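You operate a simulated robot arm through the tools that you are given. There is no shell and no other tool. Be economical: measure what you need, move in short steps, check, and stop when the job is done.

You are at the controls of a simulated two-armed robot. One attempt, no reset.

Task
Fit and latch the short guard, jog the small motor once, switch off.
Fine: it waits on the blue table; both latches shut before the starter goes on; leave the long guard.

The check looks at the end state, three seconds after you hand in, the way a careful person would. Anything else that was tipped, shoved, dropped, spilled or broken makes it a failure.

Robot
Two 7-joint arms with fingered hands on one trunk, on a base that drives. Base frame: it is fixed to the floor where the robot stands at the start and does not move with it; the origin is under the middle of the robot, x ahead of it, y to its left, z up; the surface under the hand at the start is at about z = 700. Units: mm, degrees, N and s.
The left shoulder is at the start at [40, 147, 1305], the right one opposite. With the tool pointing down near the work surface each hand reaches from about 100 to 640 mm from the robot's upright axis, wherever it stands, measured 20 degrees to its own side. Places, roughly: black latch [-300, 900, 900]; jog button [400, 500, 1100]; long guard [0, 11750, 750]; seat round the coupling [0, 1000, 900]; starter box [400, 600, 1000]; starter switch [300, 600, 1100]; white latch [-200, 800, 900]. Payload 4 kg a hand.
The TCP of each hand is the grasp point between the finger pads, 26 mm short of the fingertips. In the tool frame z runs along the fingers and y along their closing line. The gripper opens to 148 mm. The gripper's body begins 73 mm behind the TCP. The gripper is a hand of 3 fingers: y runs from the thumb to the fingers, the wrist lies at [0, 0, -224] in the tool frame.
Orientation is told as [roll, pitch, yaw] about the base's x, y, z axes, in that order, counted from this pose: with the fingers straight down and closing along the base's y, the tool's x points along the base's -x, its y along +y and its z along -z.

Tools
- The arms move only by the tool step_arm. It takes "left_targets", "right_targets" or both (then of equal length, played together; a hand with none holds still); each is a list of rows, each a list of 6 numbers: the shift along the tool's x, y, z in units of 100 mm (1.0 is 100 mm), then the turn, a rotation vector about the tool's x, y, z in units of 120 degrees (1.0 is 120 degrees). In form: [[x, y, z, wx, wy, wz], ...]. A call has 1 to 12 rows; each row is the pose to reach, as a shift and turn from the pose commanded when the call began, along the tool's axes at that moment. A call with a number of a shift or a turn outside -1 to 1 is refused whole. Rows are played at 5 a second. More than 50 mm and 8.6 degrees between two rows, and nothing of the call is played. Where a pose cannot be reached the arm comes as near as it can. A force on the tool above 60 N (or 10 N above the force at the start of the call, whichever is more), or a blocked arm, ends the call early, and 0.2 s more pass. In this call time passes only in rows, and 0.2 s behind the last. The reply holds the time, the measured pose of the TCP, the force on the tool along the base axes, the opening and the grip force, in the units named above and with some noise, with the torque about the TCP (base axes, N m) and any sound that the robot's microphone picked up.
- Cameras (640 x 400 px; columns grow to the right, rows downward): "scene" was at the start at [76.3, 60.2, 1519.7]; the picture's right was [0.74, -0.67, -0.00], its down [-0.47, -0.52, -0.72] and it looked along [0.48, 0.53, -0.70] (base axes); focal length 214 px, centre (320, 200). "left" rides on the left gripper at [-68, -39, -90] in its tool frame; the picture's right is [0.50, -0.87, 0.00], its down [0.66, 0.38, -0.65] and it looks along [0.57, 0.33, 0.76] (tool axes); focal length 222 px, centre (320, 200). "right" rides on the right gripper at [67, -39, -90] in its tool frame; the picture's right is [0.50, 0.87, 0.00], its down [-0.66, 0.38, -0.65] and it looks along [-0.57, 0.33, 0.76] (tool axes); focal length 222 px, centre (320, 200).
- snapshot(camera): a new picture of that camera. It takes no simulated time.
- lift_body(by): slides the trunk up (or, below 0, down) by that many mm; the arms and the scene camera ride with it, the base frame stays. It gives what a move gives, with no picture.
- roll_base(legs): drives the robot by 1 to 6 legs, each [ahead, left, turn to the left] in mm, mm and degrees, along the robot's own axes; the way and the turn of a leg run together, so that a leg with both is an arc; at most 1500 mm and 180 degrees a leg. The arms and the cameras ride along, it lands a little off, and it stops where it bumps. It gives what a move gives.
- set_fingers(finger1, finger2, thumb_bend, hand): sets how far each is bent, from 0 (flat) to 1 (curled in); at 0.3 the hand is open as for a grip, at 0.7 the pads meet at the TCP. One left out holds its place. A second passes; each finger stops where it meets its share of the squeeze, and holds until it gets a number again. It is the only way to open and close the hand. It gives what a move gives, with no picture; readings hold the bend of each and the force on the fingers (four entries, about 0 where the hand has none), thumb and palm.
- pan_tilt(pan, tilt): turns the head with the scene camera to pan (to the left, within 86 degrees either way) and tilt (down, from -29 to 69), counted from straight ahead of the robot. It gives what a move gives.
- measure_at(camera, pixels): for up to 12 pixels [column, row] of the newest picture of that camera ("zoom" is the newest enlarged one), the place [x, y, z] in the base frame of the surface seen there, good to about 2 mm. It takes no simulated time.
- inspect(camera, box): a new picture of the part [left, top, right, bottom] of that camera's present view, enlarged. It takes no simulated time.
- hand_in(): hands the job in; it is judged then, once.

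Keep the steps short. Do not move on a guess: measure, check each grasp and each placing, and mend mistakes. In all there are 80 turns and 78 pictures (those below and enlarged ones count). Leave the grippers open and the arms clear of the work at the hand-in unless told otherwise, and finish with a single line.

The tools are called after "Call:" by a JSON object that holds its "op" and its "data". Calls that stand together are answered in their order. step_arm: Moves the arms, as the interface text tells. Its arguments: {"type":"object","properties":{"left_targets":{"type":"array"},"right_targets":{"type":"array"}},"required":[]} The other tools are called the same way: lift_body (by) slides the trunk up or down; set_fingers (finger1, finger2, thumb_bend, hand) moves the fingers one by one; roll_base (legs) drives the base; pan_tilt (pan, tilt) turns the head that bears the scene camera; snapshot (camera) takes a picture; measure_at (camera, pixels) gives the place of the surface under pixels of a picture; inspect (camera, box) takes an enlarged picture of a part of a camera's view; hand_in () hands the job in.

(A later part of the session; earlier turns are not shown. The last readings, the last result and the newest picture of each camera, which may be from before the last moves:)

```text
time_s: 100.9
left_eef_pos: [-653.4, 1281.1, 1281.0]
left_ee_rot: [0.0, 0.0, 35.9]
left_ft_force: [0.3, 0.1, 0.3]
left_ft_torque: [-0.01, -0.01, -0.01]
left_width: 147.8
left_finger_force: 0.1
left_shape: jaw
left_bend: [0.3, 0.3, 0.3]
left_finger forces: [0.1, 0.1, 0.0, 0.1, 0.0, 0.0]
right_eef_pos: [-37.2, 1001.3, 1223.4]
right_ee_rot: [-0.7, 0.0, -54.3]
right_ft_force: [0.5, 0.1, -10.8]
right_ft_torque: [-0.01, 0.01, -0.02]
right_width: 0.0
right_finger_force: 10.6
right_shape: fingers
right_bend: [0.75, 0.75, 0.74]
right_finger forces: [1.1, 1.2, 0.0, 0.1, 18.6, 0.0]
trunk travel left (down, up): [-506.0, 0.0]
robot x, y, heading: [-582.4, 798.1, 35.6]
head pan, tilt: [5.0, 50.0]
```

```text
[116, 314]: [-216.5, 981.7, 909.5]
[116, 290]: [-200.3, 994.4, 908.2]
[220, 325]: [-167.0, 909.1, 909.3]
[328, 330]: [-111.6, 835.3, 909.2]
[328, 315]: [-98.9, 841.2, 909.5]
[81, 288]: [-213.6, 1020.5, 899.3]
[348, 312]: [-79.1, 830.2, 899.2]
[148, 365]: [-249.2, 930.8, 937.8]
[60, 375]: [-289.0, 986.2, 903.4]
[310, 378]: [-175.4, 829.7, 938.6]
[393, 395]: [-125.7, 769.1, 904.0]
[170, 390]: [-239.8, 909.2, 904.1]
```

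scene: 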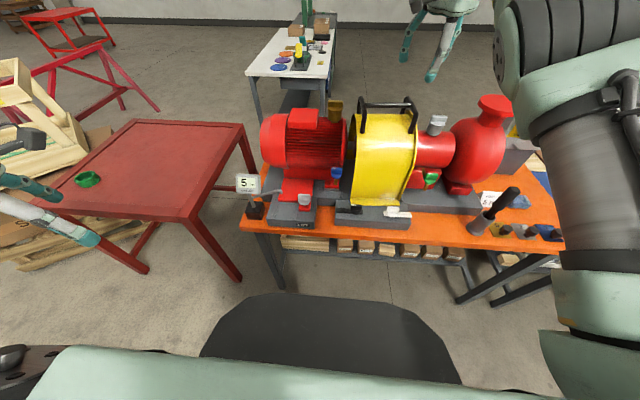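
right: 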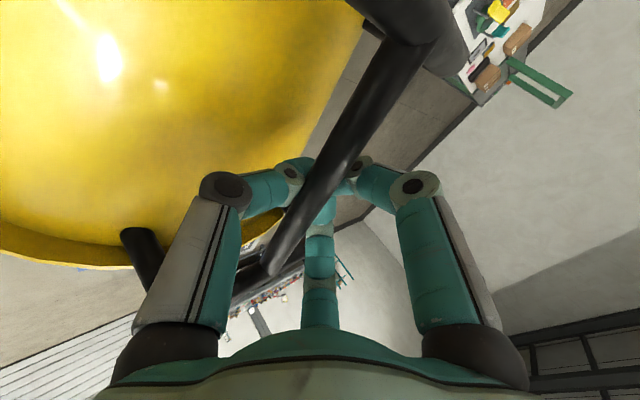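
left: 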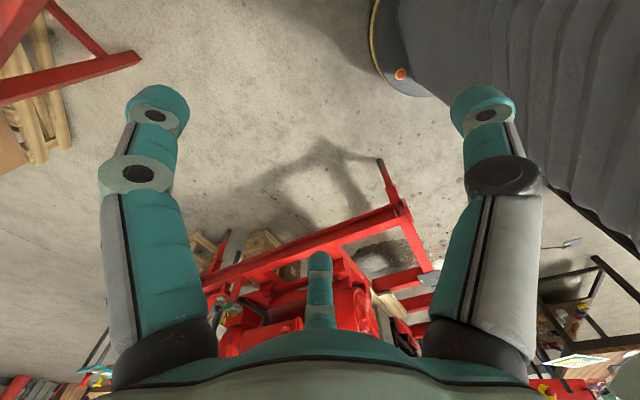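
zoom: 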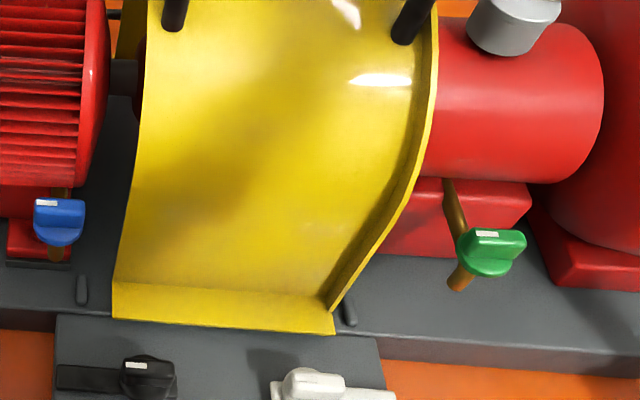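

Flange level (909), yaw right, edge v≈397. Move +6 mm, then lower 15 mm + 3 to unload.

Call:
{"op": "step_arm", "data": {"right_targets": [[0, 0.03, 0, 0, 0, 0], [0, 0.06, 0, 0, 0, 0], [0, 0.06, 0.04, 0, 0, 0], [0, 0.06, 0.08, 0, 0, 0], [0, 0.06, 0.12, 0, 0, 0], [0, 0.06, 0.155, 0, 0, 0], [0, 0.06, 0.175, 0, 0, 0]]}}

Call:
{"op": "set_fingers", "data": {"hand": "right", "finger1": 0.48, "finger2": 0.48, "thumb_bend": 0.48}}

Call:
{"op": "step_arm", "data": {"right_targets": [[0, 0, -0.2, 0, 0, 0], [0, 0, -0.4, 0, 0, 0], [0, 0, -0.6, 0, 0, 0], [0, -0.3, -0.7, 0, 0, 0], [0, -0.6, -0.7, 0, 0, 0]]}}

Call:
{"op": "inspect", "data": {"camera": "scene", "box": [340, 170, 470, 280]}}

```text
time_s: 102.5
left_eef_pos: [-654.2, 1281.1, 1280.2]
left_ee_rot: [0.0, 0.0, 35.9]
left_ft_force: [1.1, -0.2, 0.3]
left_ft_torque: [-0.04, -0.02, 0.0]
left_width: 147.9
left_finger_force: 0.0
left_shape: jaw
left_bend: [0.3, 0.3, 0.3]
left_finger forces: [0.0, 0.1, 0.0, 0.0, 0.0, 0.0]
right_eef_pos: [-34.1, 1004.9, 1206.8]
right_ee_rot: [-0.6, 0.1, -54.3]
right_ft_force: [0.9, -0.3, 0.2]
right_ft_torque: [-0.01, -0.01, 0.0]
right_width: 0.0
right_finger_force: 0.5
right_shape: fingers
right_bend: [0.75, 0.75, 0.74]
right_finger forces: [0.6, 0.7, 0.1, 0.0, 0.1, 0.0]
trunk travel left (down, up): [-506.0, 0.0]
robot x, y, heading: [-578.7, 794.1, 35.8]
head pan, tilt: [5.0, 50.0]
```

```text
time_s: 103.5
left_eef_pos: [-654.7, 1280.3, 1279.3]
left_ee_rot: [-0.1, 0.1, 35.9]
left_ft_force: [0.5, 0.3, 0.2]
left_ft_torque: [0.0, 0.02, -0.01]
left_width: 147.7
left_finger_force: 0.0
left_shape: jaw
left_bend: [0.3, 0.3, 0.3]
left_finger forces: [0.0, 0.0, 0.1, 0.1, 0.0, 0.1]
right_eef_pos: [-34.8, 1005.3, 1206.1]
right_ee_rot: [-0.6, 0.0, -54.3]
right_ft_force: [-0.3, 0.2, 0.5]
right_ft_torque: [-0.02, 0.01, -0.02]
right_width: 68.4
right_finger_force: 0.0
right_shape: fingers
right_bend: [0.48, 0.48, 0.48]
right_finger forces: [0.0, 0.1, 0.0, 0.1, 0.0, 0.0]
trunk travel left (down, up): [-506.0, 0.0]
robot x, y, heading: [-578.3, 794.4, 35.7]
head pan, tilt: [5.0, 50.0]
```

```text
time_s: 104.7
left_eef_pos: [-655.2, 1280.4, 1280.7]
left_ee_rot: [0.2, -0.1, 35.8]
left_ft_force: [-0.3, 0.7, -0.6]
left_ft_torque: [0.02, -0.04, 0.04]
left_width: 148.0
left_finger_force: 0.0
left_shape: jaw
left_bend: [0.3, 0.3, 0.3]
left_finger forces: [0.1, 0.1, 0.1, 0.0, 0.0, 0.1]
right_eef_pos: [-84.3, 967.3, 1276.9]
right_ee_rot: [-0.6, 0.1, -54.4]
right_ft_force: [-0.2, -0.3, -1.0]
right_ft_torque: [0.0, -0.04, 0.0]
right_width: 68.3
right_finger_force: 0.1
right_shape: fingers
right_bend: [0.48, 0.48, 0.48]
right_finger forces: [0.0, 0.0, 0.0, 0.1, 0.0, 0.1]
trunk travel left (down, up): [-506.0, 0.0]
robot x, y, heading: [-580.5, 795.2, 36.1]
head pan, tilt: [5.0, 50.0]
```

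```text
3.64 times, centred on (405, 225) of scene
```

zoom: 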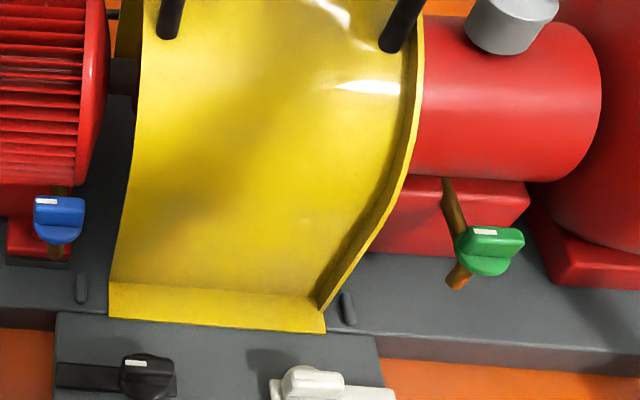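

Released and seated between the tabs. Measure flange and latch details for the turning.

Call:
{"op": "measure_at", "data": {"camera": "zoom", "pixels": [[113, 314], [215, 324], [320, 330], [320, 312], [113, 290], [145, 364], [125, 360], [170, 365], [300, 378], [290, 372], [335, 380], [60, 378]]}}

```text
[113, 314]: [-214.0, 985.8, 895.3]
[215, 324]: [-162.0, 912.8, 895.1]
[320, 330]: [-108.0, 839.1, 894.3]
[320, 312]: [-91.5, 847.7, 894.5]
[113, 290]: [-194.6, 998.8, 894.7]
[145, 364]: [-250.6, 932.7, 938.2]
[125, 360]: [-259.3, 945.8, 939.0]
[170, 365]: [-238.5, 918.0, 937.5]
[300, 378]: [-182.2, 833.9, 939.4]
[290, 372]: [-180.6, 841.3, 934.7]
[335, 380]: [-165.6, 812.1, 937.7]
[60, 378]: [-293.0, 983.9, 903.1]
```

Seated flat (z≈895), edge v=403 all along. White paddle centre ≈(−173, 823), black ≈(−247, 927), tops z≈939. Right hand (closing across v already) goes to the white latch: back over it at height first.

Call:
{"op": "step_arm", "data": {"right_targets": [[-0.2, -0.35, 0, 0, 0, 0], [-0.4, -0.7, 0, 0, 0, 0], [-0.64, -1.0, 0, 0, 0, 0]]}}

Call:
{"op": "step_arm", "data": {"right_targets": [[0, -0.3, 0, 0, 0, 0], [0, -0.56, 0, 0, 0, 0], [0, -0.56, 0.4, 0, 0, 0], [0, -0.56, 0.8, 0, 0, 0], [0, -0.56, 1.0, 0, 0, 0]]}}

Call:
{"op": "step_arm", "data": {"right_targets": [[0, 0, 0.4, 0, 0, 0], [0, 0, 0.8, 0, 0, 0], [0, 0, 1.0, 0, 0, 0]]}}

```text
time_s: 105.5
left_eef_pos: [-654.1, 1279.5, 1279.2]
left_ee_rot: [0.1, -0.1, 35.9]
left_ft_force: [0.2, 0.0, -0.4]
left_ft_torque: [0.04, 0.03, -0.01]
left_width: 148.1
left_finger_force: 0.0
left_shape: jaw
left_bend: [0.3, 0.3, 0.3]
left_finger forces: [0.0, 0.1, 0.1, 0.0, 0.0, 0.1]
right_eef_pos: [-127.5, 859.2, 1278.4]
right_ee_rot: [-0.6, -0.1, -54.3]
right_ft_force: [-0.3, -0.6, 0.2]
right_ft_torque: [0.02, -0.01, -0.03]
right_width: 68.3
right_finger_force: 0.1
right_shape: fingers
right_bend: [0.48, 0.48, 0.48]
right_finger forces: [0.1, 0.0, 0.0, 0.0, 0.0, 0.1]
trunk travel left (down, up): [-506.0, 0.0]
robot x, y, heading: [-576.7, 792.6, 35.8]
head pan, tilt: [5.0, 50.0]
```

```text
time_s: 106.7
left_eef_pos: [-654.9, 1279.8, 1280.0]
left_ee_rot: [0.1, 0.0, 35.7]
left_ft_force: [-0.3, -1.2, 0.0]
left_ft_torque: [-0.01, -0.01, -0.01]
left_width: 147.9
left_finger_force: 0.0
left_shape: jaw
left_bend: [0.3, 0.3, 0.3]
left_finger forces: [0.0, 0.0, 0.0, 0.0, 0.1, 0.0]
right_eef_pos: [-174.1, 825.2, 1177.0]
right_ee_rot: [-0.6, 0.0, -54.4]
right_ft_force: [-0.3, -0.1, 0.6]
right_ft_torque: [-0.03, -0.01, 0.0]
right_width: 68.3
right_finger_force: 0.0
right_shape: fingers
right_bend: [0.48, 0.48, 0.48]
right_finger forces: [0.0, 0.0, 0.0, 0.0, 0.0, 0.1]
trunk travel left (down, up): [-506.0, 0.0]
robot x, y, heading: [-575.6, 794.8, 35.6]
head pan, tilt: [5.0, 50.0]
```

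```text
time_s: 107.5
left_eef_pos: [-654.4, 1280.4, 1279.7]
left_ee_rot: [0.0, 0.0, 35.8]
left_ft_force: [-0.5, 0.4, -0.1]
left_ft_torque: [0.03, 0.06, -0.01]
left_width: 148.0
left_finger_force: 0.1
left_shape: jaw
left_bend: [0.3, 0.3, 0.3]
left_finger forces: [0.1, 0.0, 0.0, 0.0, 0.1, 0.0]
right_eef_pos: [-175.3, 823.8, 1077.5]
right_ee_rot: [-0.8, 0.0, -54.3]
right_ft_force: [0.2, -0.5, 0.2]
right_ft_torque: [0.02, 0.03, 0.01]
right_width: 68.2
right_finger_force: 0.1
right_shape: fingers
right_bend: [0.48, 0.48, 0.48]
right_finger forces: [0.0, 0.1, 0.1, 0.0, 0.1, 0.1]
trunk travel left (down, up): [-506.0, 0.0]
robot x, y, heading: [-583.7, 791.3, 35.8]
head pan, tilt: [5.0, 50.0]
```

Aligned over the white latch. Descend to ~985 and take one check picture.

Call:
{"op": "step_arm", "data": {"right_targets": [[0, 0, 0.4, 0, 0, 0], [0, 0, 0.8, 0, 0, 0], [0, 0, 0.92, 0, 0, 0]]}}

Call:
{"op": "inspect", "data": {"camera": "scene", "box": [340, 190, 440, 280]}}

```text
time_s: 108.3
left_eef_pos: [-654.0, 1281.5, 1280.1]
left_ee_rot: [0.1, 0.0, 35.8]
left_ft_force: [0.3, 0.2, 0.4]
left_ft_torque: [0.0, 0.02, -0.02]
left_width: 147.7
left_finger_force: 0.0
left_shape: jaw
left_bend: [0.3, 0.3, 0.3]
left_finger forces: [0.1, 0.0, 0.0, 0.1, 0.0, 0.1]
right_eef_pos: [-175.0, 824.9, 986.0]
right_ee_rot: [-0.7, 0.0, -54.4]
right_ft_force: [0.2, -0.8, 0.3]
right_ft_torque: [0.0, 0.03, 0.0]
right_width: 68.6
right_finger_force: 0.0
right_shape: fingers
right_bend: [0.48, 0.48, 0.48]
right_finger forces: [0.1, 0.0, 0.0, 0.1, 0.1, 0.0]
trunk travel left (down, up): [-506.0, 0.0]
robot x, y, heading: [-576.7, 795.8, 35.8]
head pan, tilt: [5.0, 50.0]
```

```text
4.44 times, centred on (390, 235) of scene
```

zoom: 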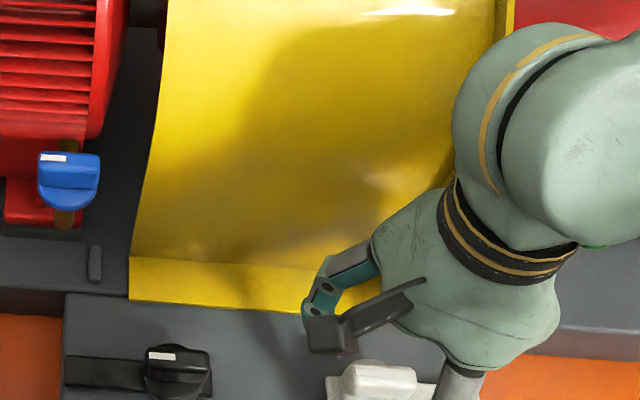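

Consistent. Descend the last 43 mm with force watch, then close on the paddle.

Call:
{"op": "step_arm", "data": {"right_targets": [[0.0, 0.0, 0.15, 0, 0, 0], [0.0, 0.0, 0.3, 0, 0, 0], [0.0, 0.0, 0.43, 0, 0, 0]]}}

Call:
{"op": "set_fingers", "data": {"hand": "right", "finger1": 0.75, "finger2": 0.75, "thumb_bend": 0.75}}

```text
time_s: 109.1
left_eef_pos: [-654.8, 1280.9, 1280.1]
left_ee_rot: [0.1, 0.1, 35.7]
left_ft_force: [0.0, 0.4, -0.4]
left_ft_torque: [0.02, 0.01, 0.0]
left_width: 147.9
left_finger_force: 0.0
left_shape: jaw
left_bend: [0.3, 0.3, 0.3]
left_finger forces: [0.0, 0.0, 0.0, 0.0, 0.0, 0.0]
right_eef_pos: [-176.4, 823.9, 943.1]
right_ee_rot: [-0.5, 0.0, -54.3]
right_ft_force: [-0.1, -0.5, -0.7]
right_ft_torque: [-0.07, 0.02, -0.01]
right_width: 68.6
right_finger_force: 0.0
right_shape: fingers
right_bend: [0.48, 0.48, 0.48]
right_finger forces: [0.0, 0.0, 0.1, 0.0, 0.0, 0.0]
trunk travel left (down, up): [-506.0, 0.0]
robot x, y, heading: [-581.6, 795.1, 35.8]
head pan, tilt: [5.0, 50.0]
```

```text
time_s: 110.1
left_eef_pos: [-654.2, 1281.3, 1279.3]
left_ee_rot: [0.0, 0.1, 35.9]
left_ft_force: [0.4, 0.5, -0.2]
left_ft_torque: [0.02, 0.0, -0.01]
left_width: 148.0
left_finger_force: 0.1
left_shape: jaw
left_bend: [0.3, 0.3, 0.3]
left_finger forces: [0.1, 0.1, 0.0, 0.1, 0.1, 0.0]
right_eef_pos: [-175.0, 824.5, 942.5]
right_ee_rot: [-0.6, 0.0, -54.3]
right_ft_force: [2.1, 2.8, 1.0]
right_ft_torque: [0.01, -0.03, 0.02]
right_width: 20.5
right_finger_force: 15.3
right_shape: fingers
right_bend: [0.6, 0.63, 0.68]
right_finger forces: [9.8, 11.5, 0.1, 0.0, 9.8, 0.0]
trunk travel left (down, up): [-506.0, 0.0]
robot x, y, heading: [-580.9, 791.6, 35.9]
head pan, tilt: [5.0, 50.0]
```

Paddle gripped (20 mm, ~10 N per finger). Turn it 90° counter-clockwise (bar from +u to +v, over the foot).

Call:
{"op": "step_arm", "data": {"right_targets": [[0, 0, 0, 0, 0, -0.0625], [0, 0, 0, 0, 0, -0.125], [0, 0, 0, 0, 0, -0.1875], [0, 0, 0, 0, 0, -0.25], [0, 0, 0, 0, 0, -0.3125], [0, 0, 0, 0, 0, -0.375], [0, 0, 0, 0, 0, -0.4375], [0, 0, 0, 0, 0, -0.5], [0, 0, 0, 0, 0, -0.5625], [0, 0, 0, 0, 0, -0.625], [0, 0, 0, 0, 0, -0.6875], [0, 0, 0, 0, 0, -0.75]]}}

Call:
{"op": "inspect", "data": {"camera": "scene", "box": [340, 190, 440, 280]}}

```text
time_s: 112.7
left_eef_pos: [-654.8, 1279.8, 1281.0]
left_ee_rot: [0.1, -0.1, 35.8]
left_ft_force: [-0.3, 0.6, 0.1]
left_ft_torque: [0.01, 0.0, 0.02]
left_width: 147.8
left_finger_force: 0.0
left_shape: jaw
left_bend: [0.3, 0.3, 0.3]
left_finger forces: [0.0, 0.0, 0.0, 0.0, 0.0, 0.0]
right_eef_pos: [-175.1, 823.6, 944.1]
right_ee_rot: [0.1, 0.6, 35.8]
right_ft_force: [2.7, -7.8, 10.8]
right_ft_torque: [-0.51, -0.45, -0.02]
right_width: 20.9
right_finger_force: 20.1
right_shape: fingers
right_bend: [0.61, 0.63, 0.69]
right_finger forces: [7.2, 7.6, 0.1, 0.0, 25.0, 0.0]
trunk travel left (down, up): [-506.0, 0.0]
robot x, y, heading: [-579.2, 794.1, 35.6]
head pan, tilt: [5.0, 50.0]
```

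```text
4.44 times, centred on (390, 235) of scene
```

zoom: 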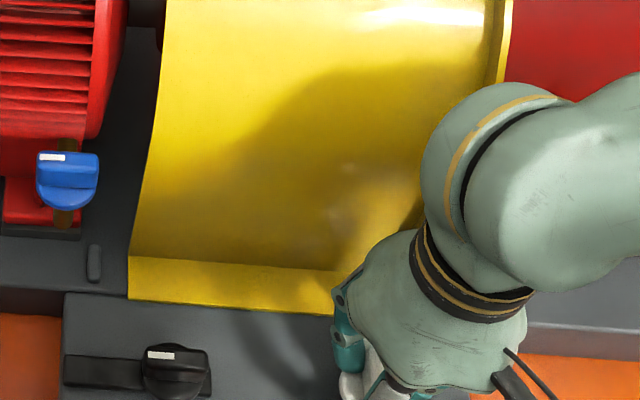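

Torque reading shows contact; the turn completed to yaw 35.8. Open, rise 150 mm and check the latch.

Call:
{"op": "set_fingers", "data": {"hand": "right", "finger1": 0.48, "finger2": 0.48, "thumb_bend": 0.48}}

Call:
{"op": "step_arm", "data": {"right_targets": [[0, 0, -0.3, 0, 0, 0], [0, 0, -0.6, 0, 0, 0], [0, 0, -1.0, 0, 0, 0]]}}

Call:
{"op": "step_arm", "data": {"right_targets": [[0.0, -0.3, -0.4, 0, 0, 0], [0.0, -0.7, -0.6, 0, 0, 0], [0.0, -1.0, -0.8, 0, 0, 0]]}}

Call:
{"op": "inspect", "data": {"camera": "scene", "box": [340, 190, 440, 280]}}

```text
time_s: 113.7
left_eef_pos: [-654.3, 1282.2, 1279.6]
left_ee_rot: [0.0, 0.0, 35.9]
left_ft_force: [-0.3, -0.5, 0.9]
left_ft_torque: [0.0, 0.06, -0.01]
left_width: 148.2
left_finger_force: 0.1
left_shape: jaw
left_bend: [0.3, 0.3, 0.3]
left_finger forces: [0.1, 0.0, 0.0, 0.0, 0.0, 0.1]
right_eef_pos: [-175.3, 824.7, 943.0]
right_ee_rot: [0.0, 0.7, 35.7]
right_ft_force: [-0.4, -0.3, 0.7]
right_ft_torque: [-0.04, 0.01, 0.01]
right_width: 68.1
right_finger_force: 0.2
right_shape: fingers
right_bend: [0.48, 0.48, 0.48]
right_finger forces: [0.0, 0.0, 0.0, 0.1, 0.1, 0.0]
trunk travel left (down, up): [-506.0, 0.0]
robot x, y, heading: [-579.8, 793.3, 36.0]
head pan, tilt: [5.0, 50.0]
```

```text
time_s: 114.5
left_eef_pos: [-655.5, 1281.4, 1280.1]
left_ee_rot: [0.0, -0.1, 35.8]
left_ft_force: [-0.5, -0.5, -0.8]
left_ft_torque: [-0.01, -0.01, 0.0]
left_width: 148.0
left_finger_force: 0.1
left_shape: jaw
left_bend: [0.3, 0.3, 0.3]
left_finger forces: [0.0, 0.1, 0.1, 0.0, 0.0, 0.0]
right_eef_pos: [-175.1, 824.9, 1042.7]
right_ee_rot: [0.0, 0.6, 35.6]
right_ft_force: [0.0, -0.3, -0.1]
right_ft_torque: [0.01, 0.0, 0.01]
right_width: 68.5
right_finger_force: 0.0
right_shape: fingers
right_bend: [0.48, 0.48, 0.48]
right_finger forces: [0.0, 0.0, 0.0, 0.2, 0.0, 0.0]
trunk travel left (down, up): [-506.0, 0.0]
robot x, y, heading: [-575.8, 792.4, 35.5]
head pan, tilt: [5.0, 50.0]
```

```text
time_s: 115.3
left_eef_pos: [-653.4, 1280.6, 1278.9]
left_ee_rot: [0.1, -0.1, 35.8]
left_ft_force: [-0.5, -0.2, -0.7]
left_ft_torque: [0.05, 0.01, -0.01]
left_width: 147.7
left_finger_force: 0.1
left_shape: jaw
left_bend: [0.3, 0.3, 0.3]
left_finger forces: [0.0, 0.0, 0.0, 0.0, 0.0, 0.1]
right_eef_pos: [-115.7, 744.0, 1123.8]
right_ee_rot: [0.0, 0.7, 35.8]
right_ft_force: [-0.1, -0.4, 0.2]
right_ft_torque: [0.01, 0.02, -0.01]
right_width: 68.5
right_finger_force: 0.0
right_shape: fingers
right_bend: [0.48, 0.48, 0.48]
right_finger forces: [0.0, 0.1, 0.1, 0.1, 0.0, 0.1]
trunk travel left (down, up): [-506.0, 0.0]
robot x, y, heading: [-581.5, 796.5, 36.0]
head pan, tilt: [5.0, 50.0]
```

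```text
4.44 times, centred on (390, 235) of scene
```

zoom: 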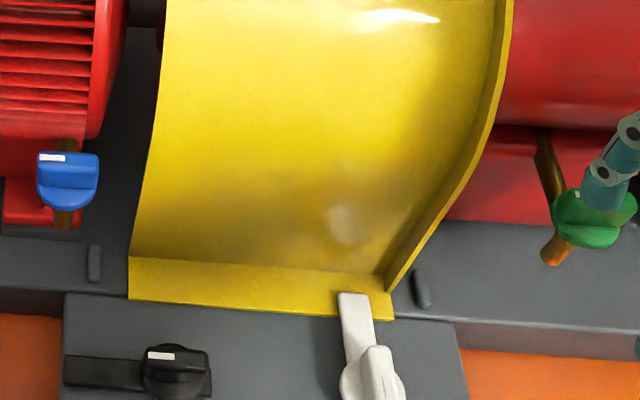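

White latch now lies over the foot. For the black one (needs clockwise turn), I move the right hand left 100 mm while turning it +90° (yaw 126), at safe height.

Call:
{"op": "step_arm", "data": {"right_targets": [[0, 0.08, 0, 0, 0, -0.0625], [0, 0.16, 0, 0, 0, -0.125], [0, 0.25, 0, 0, 0, -0.1875], [0, 0.33, 0, 0, 0, -0.25], [0, 0.41, 0, 0, 0, -0.3125], [0, 0.5, 0, 0, 0, -0.375], [0, 0.58, 0, 0, 0, -0.4375], [0, 0.66, 0, 0, 0, -0.5], [0, 0.75, 0, 0, 0, -0.5625], [0, 0.83, 0, 0, 0, -0.625], [0, 0.91, 0, 0, 0, -0.6875], [0, 1.0, 0, 0, 0, -0.75]]}}

```text
time_s: 117.9
left_eef_pos: [-654.0, 1281.4, 1279.7]
left_ee_rot: [-0.1, 0.1, 35.8]
left_ft_force: [0.3, 0.1, 0.8]
left_ft_torque: [-0.02, 0.0, -0.02]
left_width: 147.6
left_finger_force: 0.0
left_shape: jaw
left_bend: [0.3, 0.3, 0.3]
left_finger forces: [0.0, 0.1, 0.0, 0.0, 0.0, 0.1]
right_eef_pos: [-174.6, 826.5, 1121.8]
right_ee_rot: [0.7, 0.0, 125.8]
right_ft_force: [-0.4, 0.8, 0.0]
right_ft_torque: [0.01, -0.02, 0.04]
right_width: 68.4
right_finger_force: 0.1
right_shape: fingers
right_bend: [0.48, 0.48, 0.48]
right_finger forces: [0.0, 0.1, 0.0, 0.0, 0.0, 0.0]
trunk travel left (down, up): [-506.0, 0.0]
robot x, y, heading: [-579.2, 792.1, 35.7]
head pan, tilt: [5.0, 50.0]
```

Yaw 126 reached. Go −126 mm along tool x to the black paddle (−249, 928), then down to 985.

Call:
{"op": "step_arm", "data": {"right_targets": [[-0.4, 0, 0, 0, 0, 0], [-0.8, 0, 0, 0, 0, 0], [-1.0, 0, 0, 0, 0, 0]]}}

Call:
{"op": "step_arm", "data": {"right_targets": [[-0.26, 0.01, 0, 0, 0, 0], [-0.26, 0.01, 0.4, 0, 0, 0], [-0.26, 0.01, 0.8, 0, 0, 0], [-0.26, 0.01, 1.0, 0, 0, 0]]}}

Call:
{"op": "step_arm", "data": {"right_targets": [[0, 0, 0.3, 0, 0, 0], [0, 0, 0.38, 0, 0, 0]]}}

Call:
{"op": "inspect", "data": {"camera": "scene", "box": [330, 190, 430, 280]}}

```text
time_s: 118.7
left_eef_pos: [-654.3, 1281.2, 1279.9]
left_ee_rot: [0.0, 0.0, 35.7]
left_ft_force: [0.8, -0.7, 0.7]
left_ft_torque: [-0.02, -0.01, 0.0]
left_width: 147.8
left_finger_force: 0.1
left_shape: jaw
left_bend: [0.3, 0.3, 0.3]
left_finger forces: [0.0, 0.0, 0.0, 0.1, 0.1, 0.0]
right_eef_pos: [-232.1, 907.8, 1124.0]
right_ee_rot: [0.6, 0.0, 125.7]
right_ft_force: [0.1, -0.1, 0.1]
right_ft_torque: [0.0, -0.02, 0.06]
right_width: 68.3
right_finger_force: 0.0
right_shape: fingers
right_bend: [0.48, 0.48, 0.48]
right_finger forces: [0.1, 0.0, 0.0, 0.0, 0.0, 0.0]
trunk travel left (down, up): [-506.0, 0.0]
robot x, y, heading: [-580.4, 796.2, 35.8]
head pan, tilt: [5.0, 50.0]
```

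```text
time_s: 119.7
left_eef_pos: [-654.1, 1282.6, 1279.3]
left_ee_rot: [-0.1, 0.1, 35.8]
left_ft_force: [-1.5, 0.0, -0.4]
left_ft_torque: [0.0, 0.01, -0.05]
left_width: 147.9
left_finger_force: 0.1
left_shape: jaw
left_bend: [0.3, 0.3, 0.3]
left_finger forces: [0.0, 0.0, 0.1, 0.0, 0.0, 0.0]
right_eef_pos: [-249.5, 927.3, 1023.7]
right_ee_rot: [0.6, 0.0, 125.6]
right_ft_force: [-0.4, -0.9, -0.7]
right_ft_torque: [0.01, 0.0, 0.0]
right_width: 68.3
right_finger_force: 0.1
right_shape: fingers
right_bend: [0.48, 0.48, 0.48]
right_finger forces: [0.0, 0.0, 0.1, 0.1, 0.0, 0.0]
trunk travel left (down, up): [-506.0, 0.0]
robot x, y, heading: [-580.7, 793.3, 35.7]
head pan, tilt: [5.0, 50.0]
```

```text
time_s: 120.3
left_eef_pos: [-653.6, 1281.6, 1279.7]
left_ee_rot: [0.0, 0.0, 35.8]
left_ft_force: [-0.4, -0.1, 0.1]
left_ft_torque: [-0.02, -0.01, 0.04]
left_width: 148.1
left_finger_force: 0.0
left_shape: jaw
left_bend: [0.3, 0.3, 0.3]
left_finger forces: [0.0, 0.0, 0.1, 0.1, 0.0, 0.0]
right_eef_pos: [-249.3, 927.4, 984.4]
right_ee_rot: [0.6, 0.0, 125.8]
right_ft_force: [-0.7, -0.1, 1.0]
right_ft_torque: [-0.01, 0.04, 0.02]
right_width: 68.3
right_finger_force: 0.1
right_shape: fingers
right_bend: [0.48, 0.48, 0.48]
right_finger forces: [0.0, 0.0, 0.0, 0.0, 0.0, 0.0]
trunk travel left (down, up): [-506.0, 0.0]
robot x, y, heading: [-582.2, 799.4, 35.6]
head pan, tilt: [5.0, 50.0]
```

```text
4.44 times, centred on (380, 235) of scene
```

zoom: 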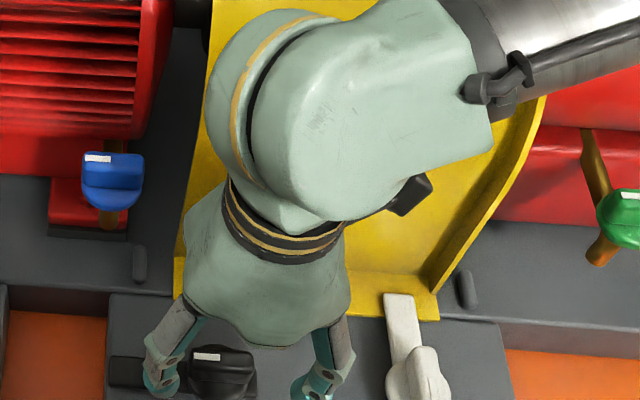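

Fingers straddle the black paddle. Descend 41 mm, close, and check grip before turning.

Call:
{"op": "step_arm", "data": {"right_targets": [[0, 0, 0.15, 0, 0, 0], [0, 0, 0.3, 0, 0, 0], [0, 0, 0.41, 0, 0, 0]]}}

Call:
{"op": "set_fingers", "data": {"hand": "right", "finger1": 0.75, "finger2": 0.75, "thumb_bend": 0.75}}

```text
time_s: 121.1
left_eef_pos: [-654.5, 1280.9, 1279.8]
left_ee_rot: [0.0, 0.0, 35.8]
left_ft_force: [0.4, -0.7, -0.5]
left_ft_torque: [0.0, 0.03, -0.01]
left_width: 147.6
left_finger_force: 0.0
left_shape: jaw
left_bend: [0.3, 0.3, 0.3]
left_finger forces: [0.0, 0.0, 0.1, 0.0, 0.0, 0.0]
right_eef_pos: [-250.0, 925.6, 945.0]
right_ee_rot: [0.7, 0.0, 125.7]
right_ft_force: [0.6, -0.6, 0.1]
right_ft_torque: [0.02, -0.01, 0.01]
right_width: 68.4
right_finger_force: 0.1
right_shape: fingers
right_bend: [0.48, 0.48, 0.48]
right_finger forces: [0.1, 0.0, 0.0, 0.0, 0.0, 0.1]
trunk travel left (down, up): [-506.0, 0.0]
robot x, y, heading: [-579.2, 794.6, 35.7]
head pan, tilt: [5.0, 50.0]
```

```text
time_s: 122.1
left_eef_pos: [-653.9, 1280.4, 1279.4]
left_ee_rot: [-0.1, 0.0, 35.8]
left_ft_force: [1.2, -0.7, 0.0]
left_ft_torque: [0.01, 0.02, 0.01]
left_width: 147.8
left_finger_force: 0.1
left_shape: jaw
left_bend: [0.3, 0.3, 0.3]
left_finger forces: [0.1, 0.0, 0.0, 0.1, 0.0, 0.0]
right_eef_pos: [-250.1, 926.6, 944.2]
right_ee_rot: [0.7, 0.0, 125.7]
right_ft_force: [-1.6, 1.5, -1.6]
right_ft_torque: [0.2, -0.05, -0.04]
right_width: 15.0
right_finger_force: 14.3
right_shape: fingers
right_bend: [0.65, 0.63, 0.67]
right_finger forces: [7.3, 8.8, 0.0, 0.1, 12.3, 0.0]
trunk travel left (down, up): [-506.0, 0.0]
robot x, y, heading: [-578.8, 793.8, 36.0]
head pan, tilt: [5.0, 50.0]
```

Gripped. Turn 90° clockwise, then open, rise, and check.

Call:
{"op": "step_arm", "data": {"right_targets": [[0, 0, 0, 0, 0, 0.0625], [0, 0, 0, 0, 0, 0.125], [0, 0, 0, 0, 0, 0.1875], [0, 0, 0, 0, 0, 0.25], [0, 0, 0, 0, 0, 0.3125], [0, 0, 0, 0, 0, 0.375], [0, 0, 0, 0, 0, 0.4375], [0, 0, 0, 0, 0, 0.5], [0, 0, 0, 0, 0, 0.5625], [0, 0, 0, 0, 0, 0.625], [0, 0, 0, 0, 0, 0.6875], [0, 0, 0, 0, 0, 0.75]]}}

Call:
{"op": "set_fingers", "data": {"hand": "right", "finger1": 0.48, "finger2": 0.48, "thumb_bend": 0.48}}

Call:
{"op": "step_arm", "data": {"right_targets": [[0, 0, -0.3, 0, 0, 0], [0, 0, -0.6, 0, 0, 0], [0, 0, -1.0, 0, 0, 0]]}}

Call:
{"op": "step_arm", "data": {"right_targets": [[0.4, 0, -0.2, 0, 0, 0], [0.8, 0, -0.5, 0, 0, 0], [1.0, 0, -0.9, 0, 0, 0]]}}

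Call:
{"op": "inspect", "data": {"camera": "scene", "box": [340, 190, 440, 280]}}

```text
time_s: 124.7
left_eef_pos: [-655.6, 1282.6, 1278.1]
left_ee_rot: [-0.1, 0.0, 35.7]
left_ft_force: [0.3, 0.3, -0.1]
left_ft_torque: [-0.01, 0.03, -0.01]
left_width: 148.1
left_finger_force: 0.0
left_shape: jaw
left_bend: [0.3, 0.3, 0.3]
left_finger forces: [0.1, 0.0, 0.1, 0.1, 0.1, 0.0]
right_eef_pos: [-250.5, 927.2, 945.4]
right_ee_rot: [-0.1, 0.6, 35.4]
right_ft_force: [-9.8, 8.9, -3.3]
right_ft_torque: [0.36, 0.23, 0.06]
right_width: 13.0
right_finger_force: 15.3
right_shape: fingers
right_bend: [0.63, 0.63, 0.68]
right_finger forces: [10.6, 12.5, 0.0, 0.1, 6.8, 0.0]
trunk travel left (down, up): [-506.0, 0.0]
robot x, y, heading: [-578.0, 793.1, 35.8]
head pan, tilt: [5.0, 50.0]
```

```text
time_s: 125.7
left_eef_pos: [-653.1, 1281.1, 1279.7]
left_ee_rot: [0.0, 0.0, 35.7]
left_ft_force: [0.6, 0.3, 0.9]
left_ft_torque: [0.02, -0.02, -0.01]
left_width: 147.7
left_finger_force: 0.1
left_shape: jaw
left_bend: [0.3, 0.3, 0.3]
left_finger forces: [0.0, 0.0, 0.1, 0.0, 0.0, 0.0]
right_eef_pos: [-249.2, 925.9, 943.8]
right_ee_rot: [0.1, 0.7, 35.7]
right_ft_force: [0.1, 0.1, -0.2]
right_ft_torque: [-0.01, 0.01, 0.01]
right_width: 68.6
right_finger_force: 0.0
right_shape: fingers
right_bend: [0.48, 0.48, 0.48]
right_finger forces: [0.0, 0.0, 0.0, 0.1, 0.0, 0.0]
trunk travel left (down, up): [-506.0, 0.0]
robot x, y, heading: [-581.5, 796.1, 35.6]
head pan, tilt: [5.0, 50.0]
```

```text
time_s: 126.5
left_eef_pos: [-655.2, 1281.3, 1279.8]
left_ee_rot: [0.0, -0.1, 35.8]
left_ft_force: [-0.2, 0.5, -0.2]
left_ft_torque: [0.02, -0.02, 0.0]
left_width: 148.0
left_finger_force: 0.1
left_shape: jaw
left_bend: [0.3, 0.3, 0.3]
left_finger forces: [0.1, 0.0, 0.1, 0.0, 0.0, 0.0]
right_eef_pos: [-249.1, 927.6, 1045.8]
right_ee_rot: [0.1, 0.6, 35.7]
right_ft_force: [-0.4, 0.0, 0.2]
right_ft_torque: [-0.02, 0.02, -0.01]
right_width: 68.4
right_finger_force: 0.1
right_shape: fingers
right_bend: [0.48, 0.48, 0.48]
right_finger forces: [0.1, 0.0, 0.0, 0.0, 0.0, 0.1]
trunk travel left (down, up): [-506.0, 0.0]
robot x, y, heading: [-580.4, 799.8, 35.8]
head pan, tilt: [5.0, 50.0]
```

```text
time_s: 127.3
left_eef_pos: [-654.9, 1281.5, 1278.8]
left_ee_rot: [0.0, 0.0, 35.8]
left_ft_force: [-0.1, 0.4, -0.1]
left_ft_torque: [0.0, -0.02, 0.03]
left_width: 148.0
left_finger_force: 0.0
left_shape: jaw
left_bend: [0.3, 0.3, 0.3]
left_finger forces: [0.1, 0.0, 0.0, 0.0, 0.0, 0.1]
right_eef_pos: [-322.7, 889.2, 1138.1]
right_ee_rot: [-0.1, 0.8, 35.6]
right_ft_force: [-0.3, -0.4, 0.0]
right_ft_torque: [-0.04, -0.01, -0.01]
right_width: 68.2
right_finger_force: 0.0
right_shape: fingers
right_bend: [0.48, 0.48, 0.48]
right_finger forces: [0.1, 0.0, 0.0, 0.0, 0.1, 0.0]
right hand out of reach, approached as far as the arm can: row 2, 3
trunk travel left (down, up): [-506.0, 0.0]
robot x, y, heading: [-578.3, 794.1, 35.8]
head pan, tilt: [5.0, 50.0]
```

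```text
4.44 times, centred on (390, 235) of scene
```

zoom: 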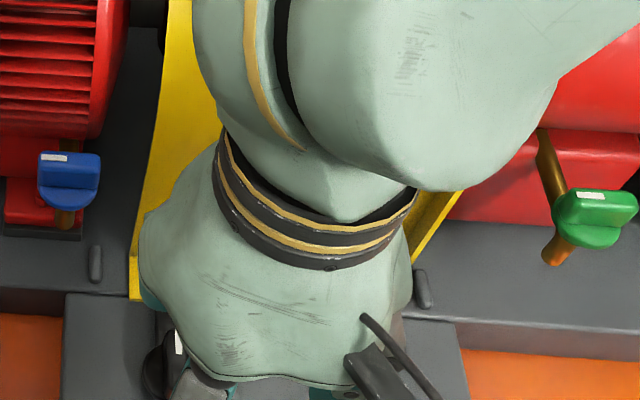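

The hand hides the view; I'll check from farther along. Drive right 650 mm toward the starter (right hand at v≈259, z 1138, clear of all), then look back at the latches.

Call:
{"op": "roll_base", "data": {"legs": [[0, -650, 0]]}}

Call:
{"op": "pan_tilt", "data": {"pan": 48, "tilt": 45}}

Call:
{"op": "snapshot", "data": {"camera": "scene"}}

```text
time_s: 130.9
left_eef_pos: [-278.4, 758.1, 1279.0]
left_ee_rot: [-0.1, 0.0, 36.0]
left_ft_force: [0.0, 0.1, 0.4]
left_ft_torque: [0.0, 0.01, -0.01]
left_width: 148.0
left_finger_force: 0.0
left_shape: jaw
left_bend: [0.3, 0.3, 0.3]
left_finger forces: [0.0, 0.0, 0.0, 0.0, 0.0, 0.0]
right_eef_pos: [57.0, 367.1, 1137.2]
right_ee_rot: [-0.2, 0.7, 36.0]
right_ft_force: [0.0, -0.1, 0.7]
right_ft_torque: [0.0, 0.01, -0.01]
right_width: 68.1
right_finger_force: 0.1
right_shape: fingers
right_bend: [0.48, 0.48, 0.48]
right_finger forces: [0.0, 0.0, 0.0, 0.0, 0.0, 0.1]
trunk travel left (down, up): [-506.0, 0.0]
robot x, y, heading: [-198.5, 267.2, 36.1]
head pan, tilt: [5.0, 50.0]
```

```text
time_s: 132.0
left_eef_pos: [-277.8, 755.3, 1279.9]
left_ee_rot: [0.0, 0.0, 36.1]
left_ft_force: [0.1, 0.3, -1.0]
left_ft_torque: [-0.01, -0.02, -0.04]
left_width: 148.2
left_finger_force: 0.1
left_shape: jaw
left_bend: [0.3, 0.3, 0.3]
left_finger forces: [0.1, 0.0, 0.1, 0.0, 0.1, 0.0]
right_eef_pos: [58.4, 367.0, 1136.9]
right_ee_rot: [-0.1, 0.7, 36.0]
right_ft_force: [0.8, 0.4, 0.3]
right_ft_torque: [0.0, -0.01, -0.01]
right_width: 68.2
right_finger_force: 0.0
right_shape: fingers
right_bend: [0.48, 0.48, 0.48]
right_finger forces: [0.1, 0.1, 0.0, 0.0, 0.1, 0.1]
trunk travel left (down, up): [-506.0, 0.0]
robot x, y, heading: [-198.8, 270.7, 36.0]
head pan, tilt: [48.0, 45.0]
```

```text
8 pictures are left
```

scene: 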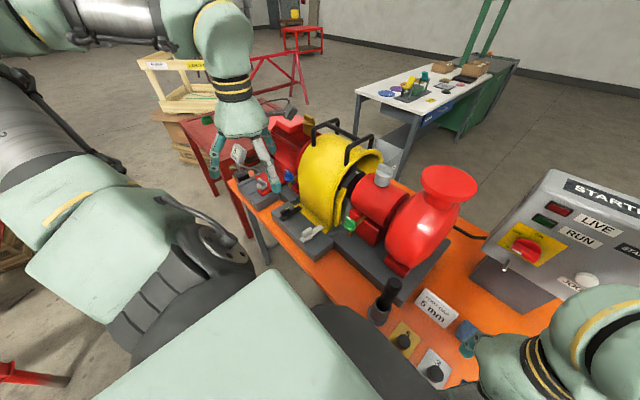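

Both latches are in view near (290,212) and (312,232). Zoom there for the check; also measure the starter panel from the snapshot first.

Call:
{"op": "measure_at", "data": {"camera": "scene", "pixels": [[585, 279], [586, 272], [600, 295], [560, 275], [527, 243], [518, 255], [505, 265], [548, 235], [535, 255], [600, 240], [520, 215], [615, 310]]}}

Call:
{"op": "inspect", "data": {"camera": "scene", "box": [270, 180, 350, 260]}}

Call:
{"op": "measure_at", "data": {"camera": "zoom", "pixels": [[170, 190], [190, 170], [330, 290], [350, 265], [250, 240]]}}

```text
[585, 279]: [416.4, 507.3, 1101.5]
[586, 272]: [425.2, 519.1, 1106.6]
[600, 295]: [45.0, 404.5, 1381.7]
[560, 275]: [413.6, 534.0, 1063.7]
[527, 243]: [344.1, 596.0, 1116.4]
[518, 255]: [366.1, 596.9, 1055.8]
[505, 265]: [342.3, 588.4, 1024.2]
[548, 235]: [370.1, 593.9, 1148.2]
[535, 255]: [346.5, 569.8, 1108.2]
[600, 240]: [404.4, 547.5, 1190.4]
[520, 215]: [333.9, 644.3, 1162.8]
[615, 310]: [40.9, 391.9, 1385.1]
```

```text
5.00 times, centred on (310, 220) of scene
```

zoom: 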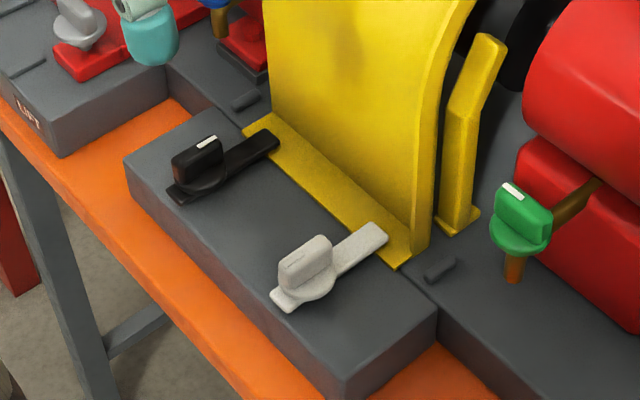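

```text
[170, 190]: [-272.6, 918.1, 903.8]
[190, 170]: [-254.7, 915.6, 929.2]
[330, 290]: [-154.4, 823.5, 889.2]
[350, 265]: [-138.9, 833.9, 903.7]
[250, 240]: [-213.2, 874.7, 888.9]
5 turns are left
```

Both latches lie across the foot – shut. The starter panel is vertical at v≈647: switch knob ≈(u −268, z 1105, front v≈614), jog ≈(u −164, z 1100, front v≈631). Few turns remain, so I chain: bring the right hand forward, pitch it horizontal, roll −90°, and look.

Call:
{"op": "step_arm", "data": {"right_targets": [[-0.35, 0, 0, 0, 0, 0], [-0.7, 0, 0, 0, 0, 0], [-1.0, 0, 0, 0, 0, 0]]}}

Call:
{"op": "step_arm", "data": {"right_targets": [[-0.16, 0, 0, 0, -0.0625, 0], [-0.33, 0, 0, 0, -0.125, 0], [-0.5, 0, 0, 0, -0.1875, 0], [-0.66, 0, 0, 0, -0.25, 0], [-0.83, 0, 0, 0, -0.3125, 0], [-1.0, 0, 0, 0, -0.375, 0]]}}

Call:
{"op": "step_arm", "data": {"right_targets": [[-0.09, 0, 0.09, 0, -0.0625, 0], [-0.18, 0, 0.18, 0, -0.125, 0], [-0.27, 0, 0.27, 0, -0.1875, 0], [-0.36, 0, 0.36, 0, -0.25, 0], [-0.45, 0, 0.45, 0, -0.3125, 0], [-0.55, 0, 0.55, 0, -0.375, 0]]}}

Call:
{"op": "step_arm", "data": {"right_targets": [[0.03, 0, 0, 0, 0, -0.0625], [0.06, 0, 0, 0, 0, -0.125], [0.09, 0.01, 0, 0, 0, -0.1875], [0.12, 0.01, 0, 0, 0, -0.25], [0.15, 0.02, 0, 0, 0, -0.3125], [0.18, 0.02, 0, 0, 0, -0.375], [0.21, 0.03, 0, 0, 0, -0.4375], [0.24, 0.03, 0, 0, 0, -0.5], [0.27, 0.04, 0, 0, 0, -0.5625], [0.29, 0.04, 0, 0, 0, -0.625], [0.31, 0.05, 0, 0, 0, -0.6875], [0.32, 0.05, 0, 0, 0, -0.75]]}}

Call:
{"op": "pan_tilt", "data": {"pan": 0, "tilt": 30}}

Call:
{"op": "snapshot", "data": {"camera": "scene"}}

Call:
{"op": "snapshot", "data": {"camera": "right"}}

```text
time_s: 132.8
left_eef_pos: [-276.8, 757.5, 1278.8]
left_ee_rot: [0.0, 0.0, 36.1]
left_ft_force: [0.1, 0.6, 0.8]
left_ft_torque: [0.04, -0.01, 0.03]
left_width: 147.9
left_finger_force: 0.0
left_shape: jaw
left_bend: [0.3, 0.3, 0.3]
left_finger forces: [0.0, 0.0, 0.0, 0.0, 0.0, 0.0]
right_eef_pos: [138.7, 425.2, 1135.6]
right_ee_rot: [0.0, 0.7, 36.1]
right_ft_force: [0.2, -0.6, 0.4]
right_ft_torque: [0.02, 0.01, -0.01]
right_width: 68.3
right_finger_force: 0.0
right_shape: fingers
right_bend: [0.48, 0.48, 0.48]
right_finger forces: [0.0, 0.0, 0.1, 0.0, 0.1, 0.0]
trunk travel left (down, up): [-506.0, 0.0]
robot x, y, heading: [-199.8, 272.6, 36.0]
head pan, tilt: [48.0, 45.0]
```

```text
time_s: 134.2
left_eef_pos: [-277.1, 757.6, 1279.7]
left_ee_rot: [0.0, 0.0, 36.1]
left_ft_force: [0.3, 0.4, 0.1]
left_ft_torque: [-0.03, 0.02, -0.04]
left_width: 147.8
left_finger_force: 0.1
left_shape: jaw
left_bend: [0.3, 0.3, 0.3]
left_finger forces: [0.0, 0.0, 0.0, 0.1, 0.0, 0.1]
right_eef_pos: [220.1, 484.2, 1134.6]
right_ee_rot: [0.1, -44.3, 36.1]
right_ft_force: [0.4, -0.5, -0.3]
right_ft_torque: [0.0, 0.02, 0.0]
right_width: 68.2
right_finger_force: 0.0
right_shape: fingers
right_bend: [0.48, 0.48, 0.48]
right_finger forces: [0.1, 0.0, 0.0, 0.1, 0.1, 0.0]
trunk travel left (down, up): [-506.0, 0.0]
robot x, y, heading: [-201.4, 273.4, 36.0]
head pan, tilt: [48.0, 45.0]
```

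```text
time_s: 135.6
left_eef_pos: [-275.5, 754.4, 1280.7]
left_ee_rot: [0.1, 0.0, 36.1]
left_ft_force: [0.7, 0.3, -0.4]
left_ft_torque: [0.0, 0.04, 0.03]
left_width: 147.9
left_finger_force: 0.2
left_shape: jaw
left_bend: [0.3, 0.3, 0.3]
left_finger forces: [0.1, 0.1, 0.0, 0.0, 0.0, 0.1]
right_eef_pos: [283.6, 528.6, 1133.9]
right_ee_rot: [-3.3, -89.3, 39.3]
right_ft_force: [0.2, 0.6, -0.8]
right_ft_torque: [0.02, 0.02, -0.01]
right_width: 68.5
right_finger_force: 0.0
right_shape: fingers
right_bend: [0.48, 0.48, 0.48]
right_finger forces: [0.0, 0.0, 0.0, 0.1, 0.1, 0.0]
trunk travel left (down, up): [-506.0, 0.0]
robot x, y, heading: [-197.7, 267.8, 36.2]
head pan, tilt: [48.0, 45.0]
```

```text
time_s: 138.2
left_eef_pos: [-277.2, 756.1, 1280.2]
left_ee_rot: [0.0, 0.0, 36.1]
left_ft_force: [-0.3, 0.8, -0.4]
left_ft_torque: [0.02, 0.04, -0.01]
left_width: 147.8
left_finger_force: 0.0
left_shape: jaw
left_bend: [0.3, 0.3, 0.3]
left_finger forces: [0.0, 0.1, 0.0, 0.0, 0.0, 0.1]
right_eef_pos: [279.6, 533.1, 1101.8]
right_ee_rot: [-89.3, 0.3, 125.9]
right_ft_force: [0.6, 0.4, 0.3]
right_ft_torque: [0.0, -0.04, -0.01]
right_width: 68.4
right_finger_force: 0.1
right_shape: fingers
right_bend: [0.48, 0.48, 0.48]
right_finger forces: [0.0, 0.0, 0.1, 0.0, 0.0, 0.0]
trunk travel left (down, up): [-506.0, 0.0]
robot x, y, heading: [-195.8, 271.4, 36.1]
head pan, tilt: [48.0, 45.0]
```

```text
time_s: 139.4
left_eef_pos: [-277.6, 756.4, 1279.8]
left_ee_rot: [-0.1, 0.0, 36.1]
left_ft_force: [-0.2, 0.3, 0.0]
left_ft_torque: [0.01, 0.03, -0.01]
left_width: 147.9
left_finger_force: 0.1
left_shape: jaw
left_bend: [0.3, 0.3, 0.3]
left_finger forces: [0.0, 0.0, 0.0, 0.0, 0.0, 0.0]
right_eef_pos: [278.4, 533.3, 1102.0]
right_ee_rot: [-89.3, -0.1, 125.9]
right_ft_force: [0.0, 0.5, -0.2]
right_ft_torque: [0.01, 0.04, 0.0]
right_width: 68.6
right_finger_force: 0.0
right_shape: fingers
right_bend: [0.48, 0.48, 0.48]
right_finger forces: [0.1, 0.0, 0.0, 0.0, 0.1, 0.0]
trunk travel left (down, up): [-506.0, 0.0]
robot x, y, heading: [-201.5, 268.0, 36.0]
head pan, tilt: [0.0, 30.0]
```

```text
6 pictures are left
```

scene: 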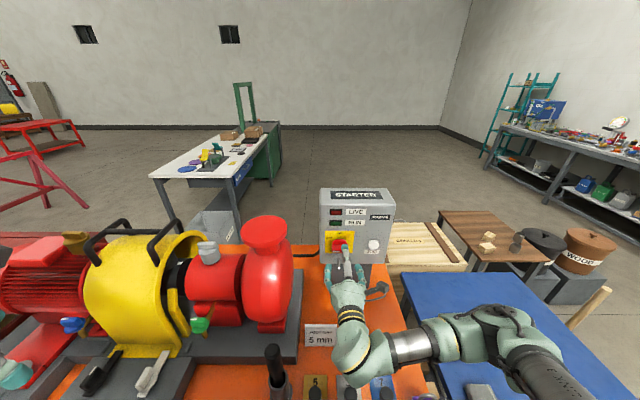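

```text
5 pictures are left
4 turns are left
```

right: 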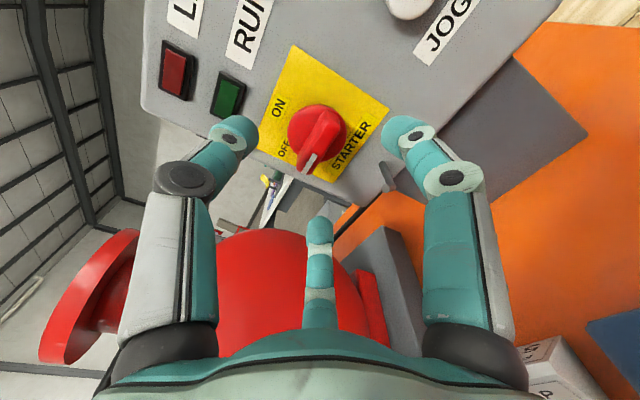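

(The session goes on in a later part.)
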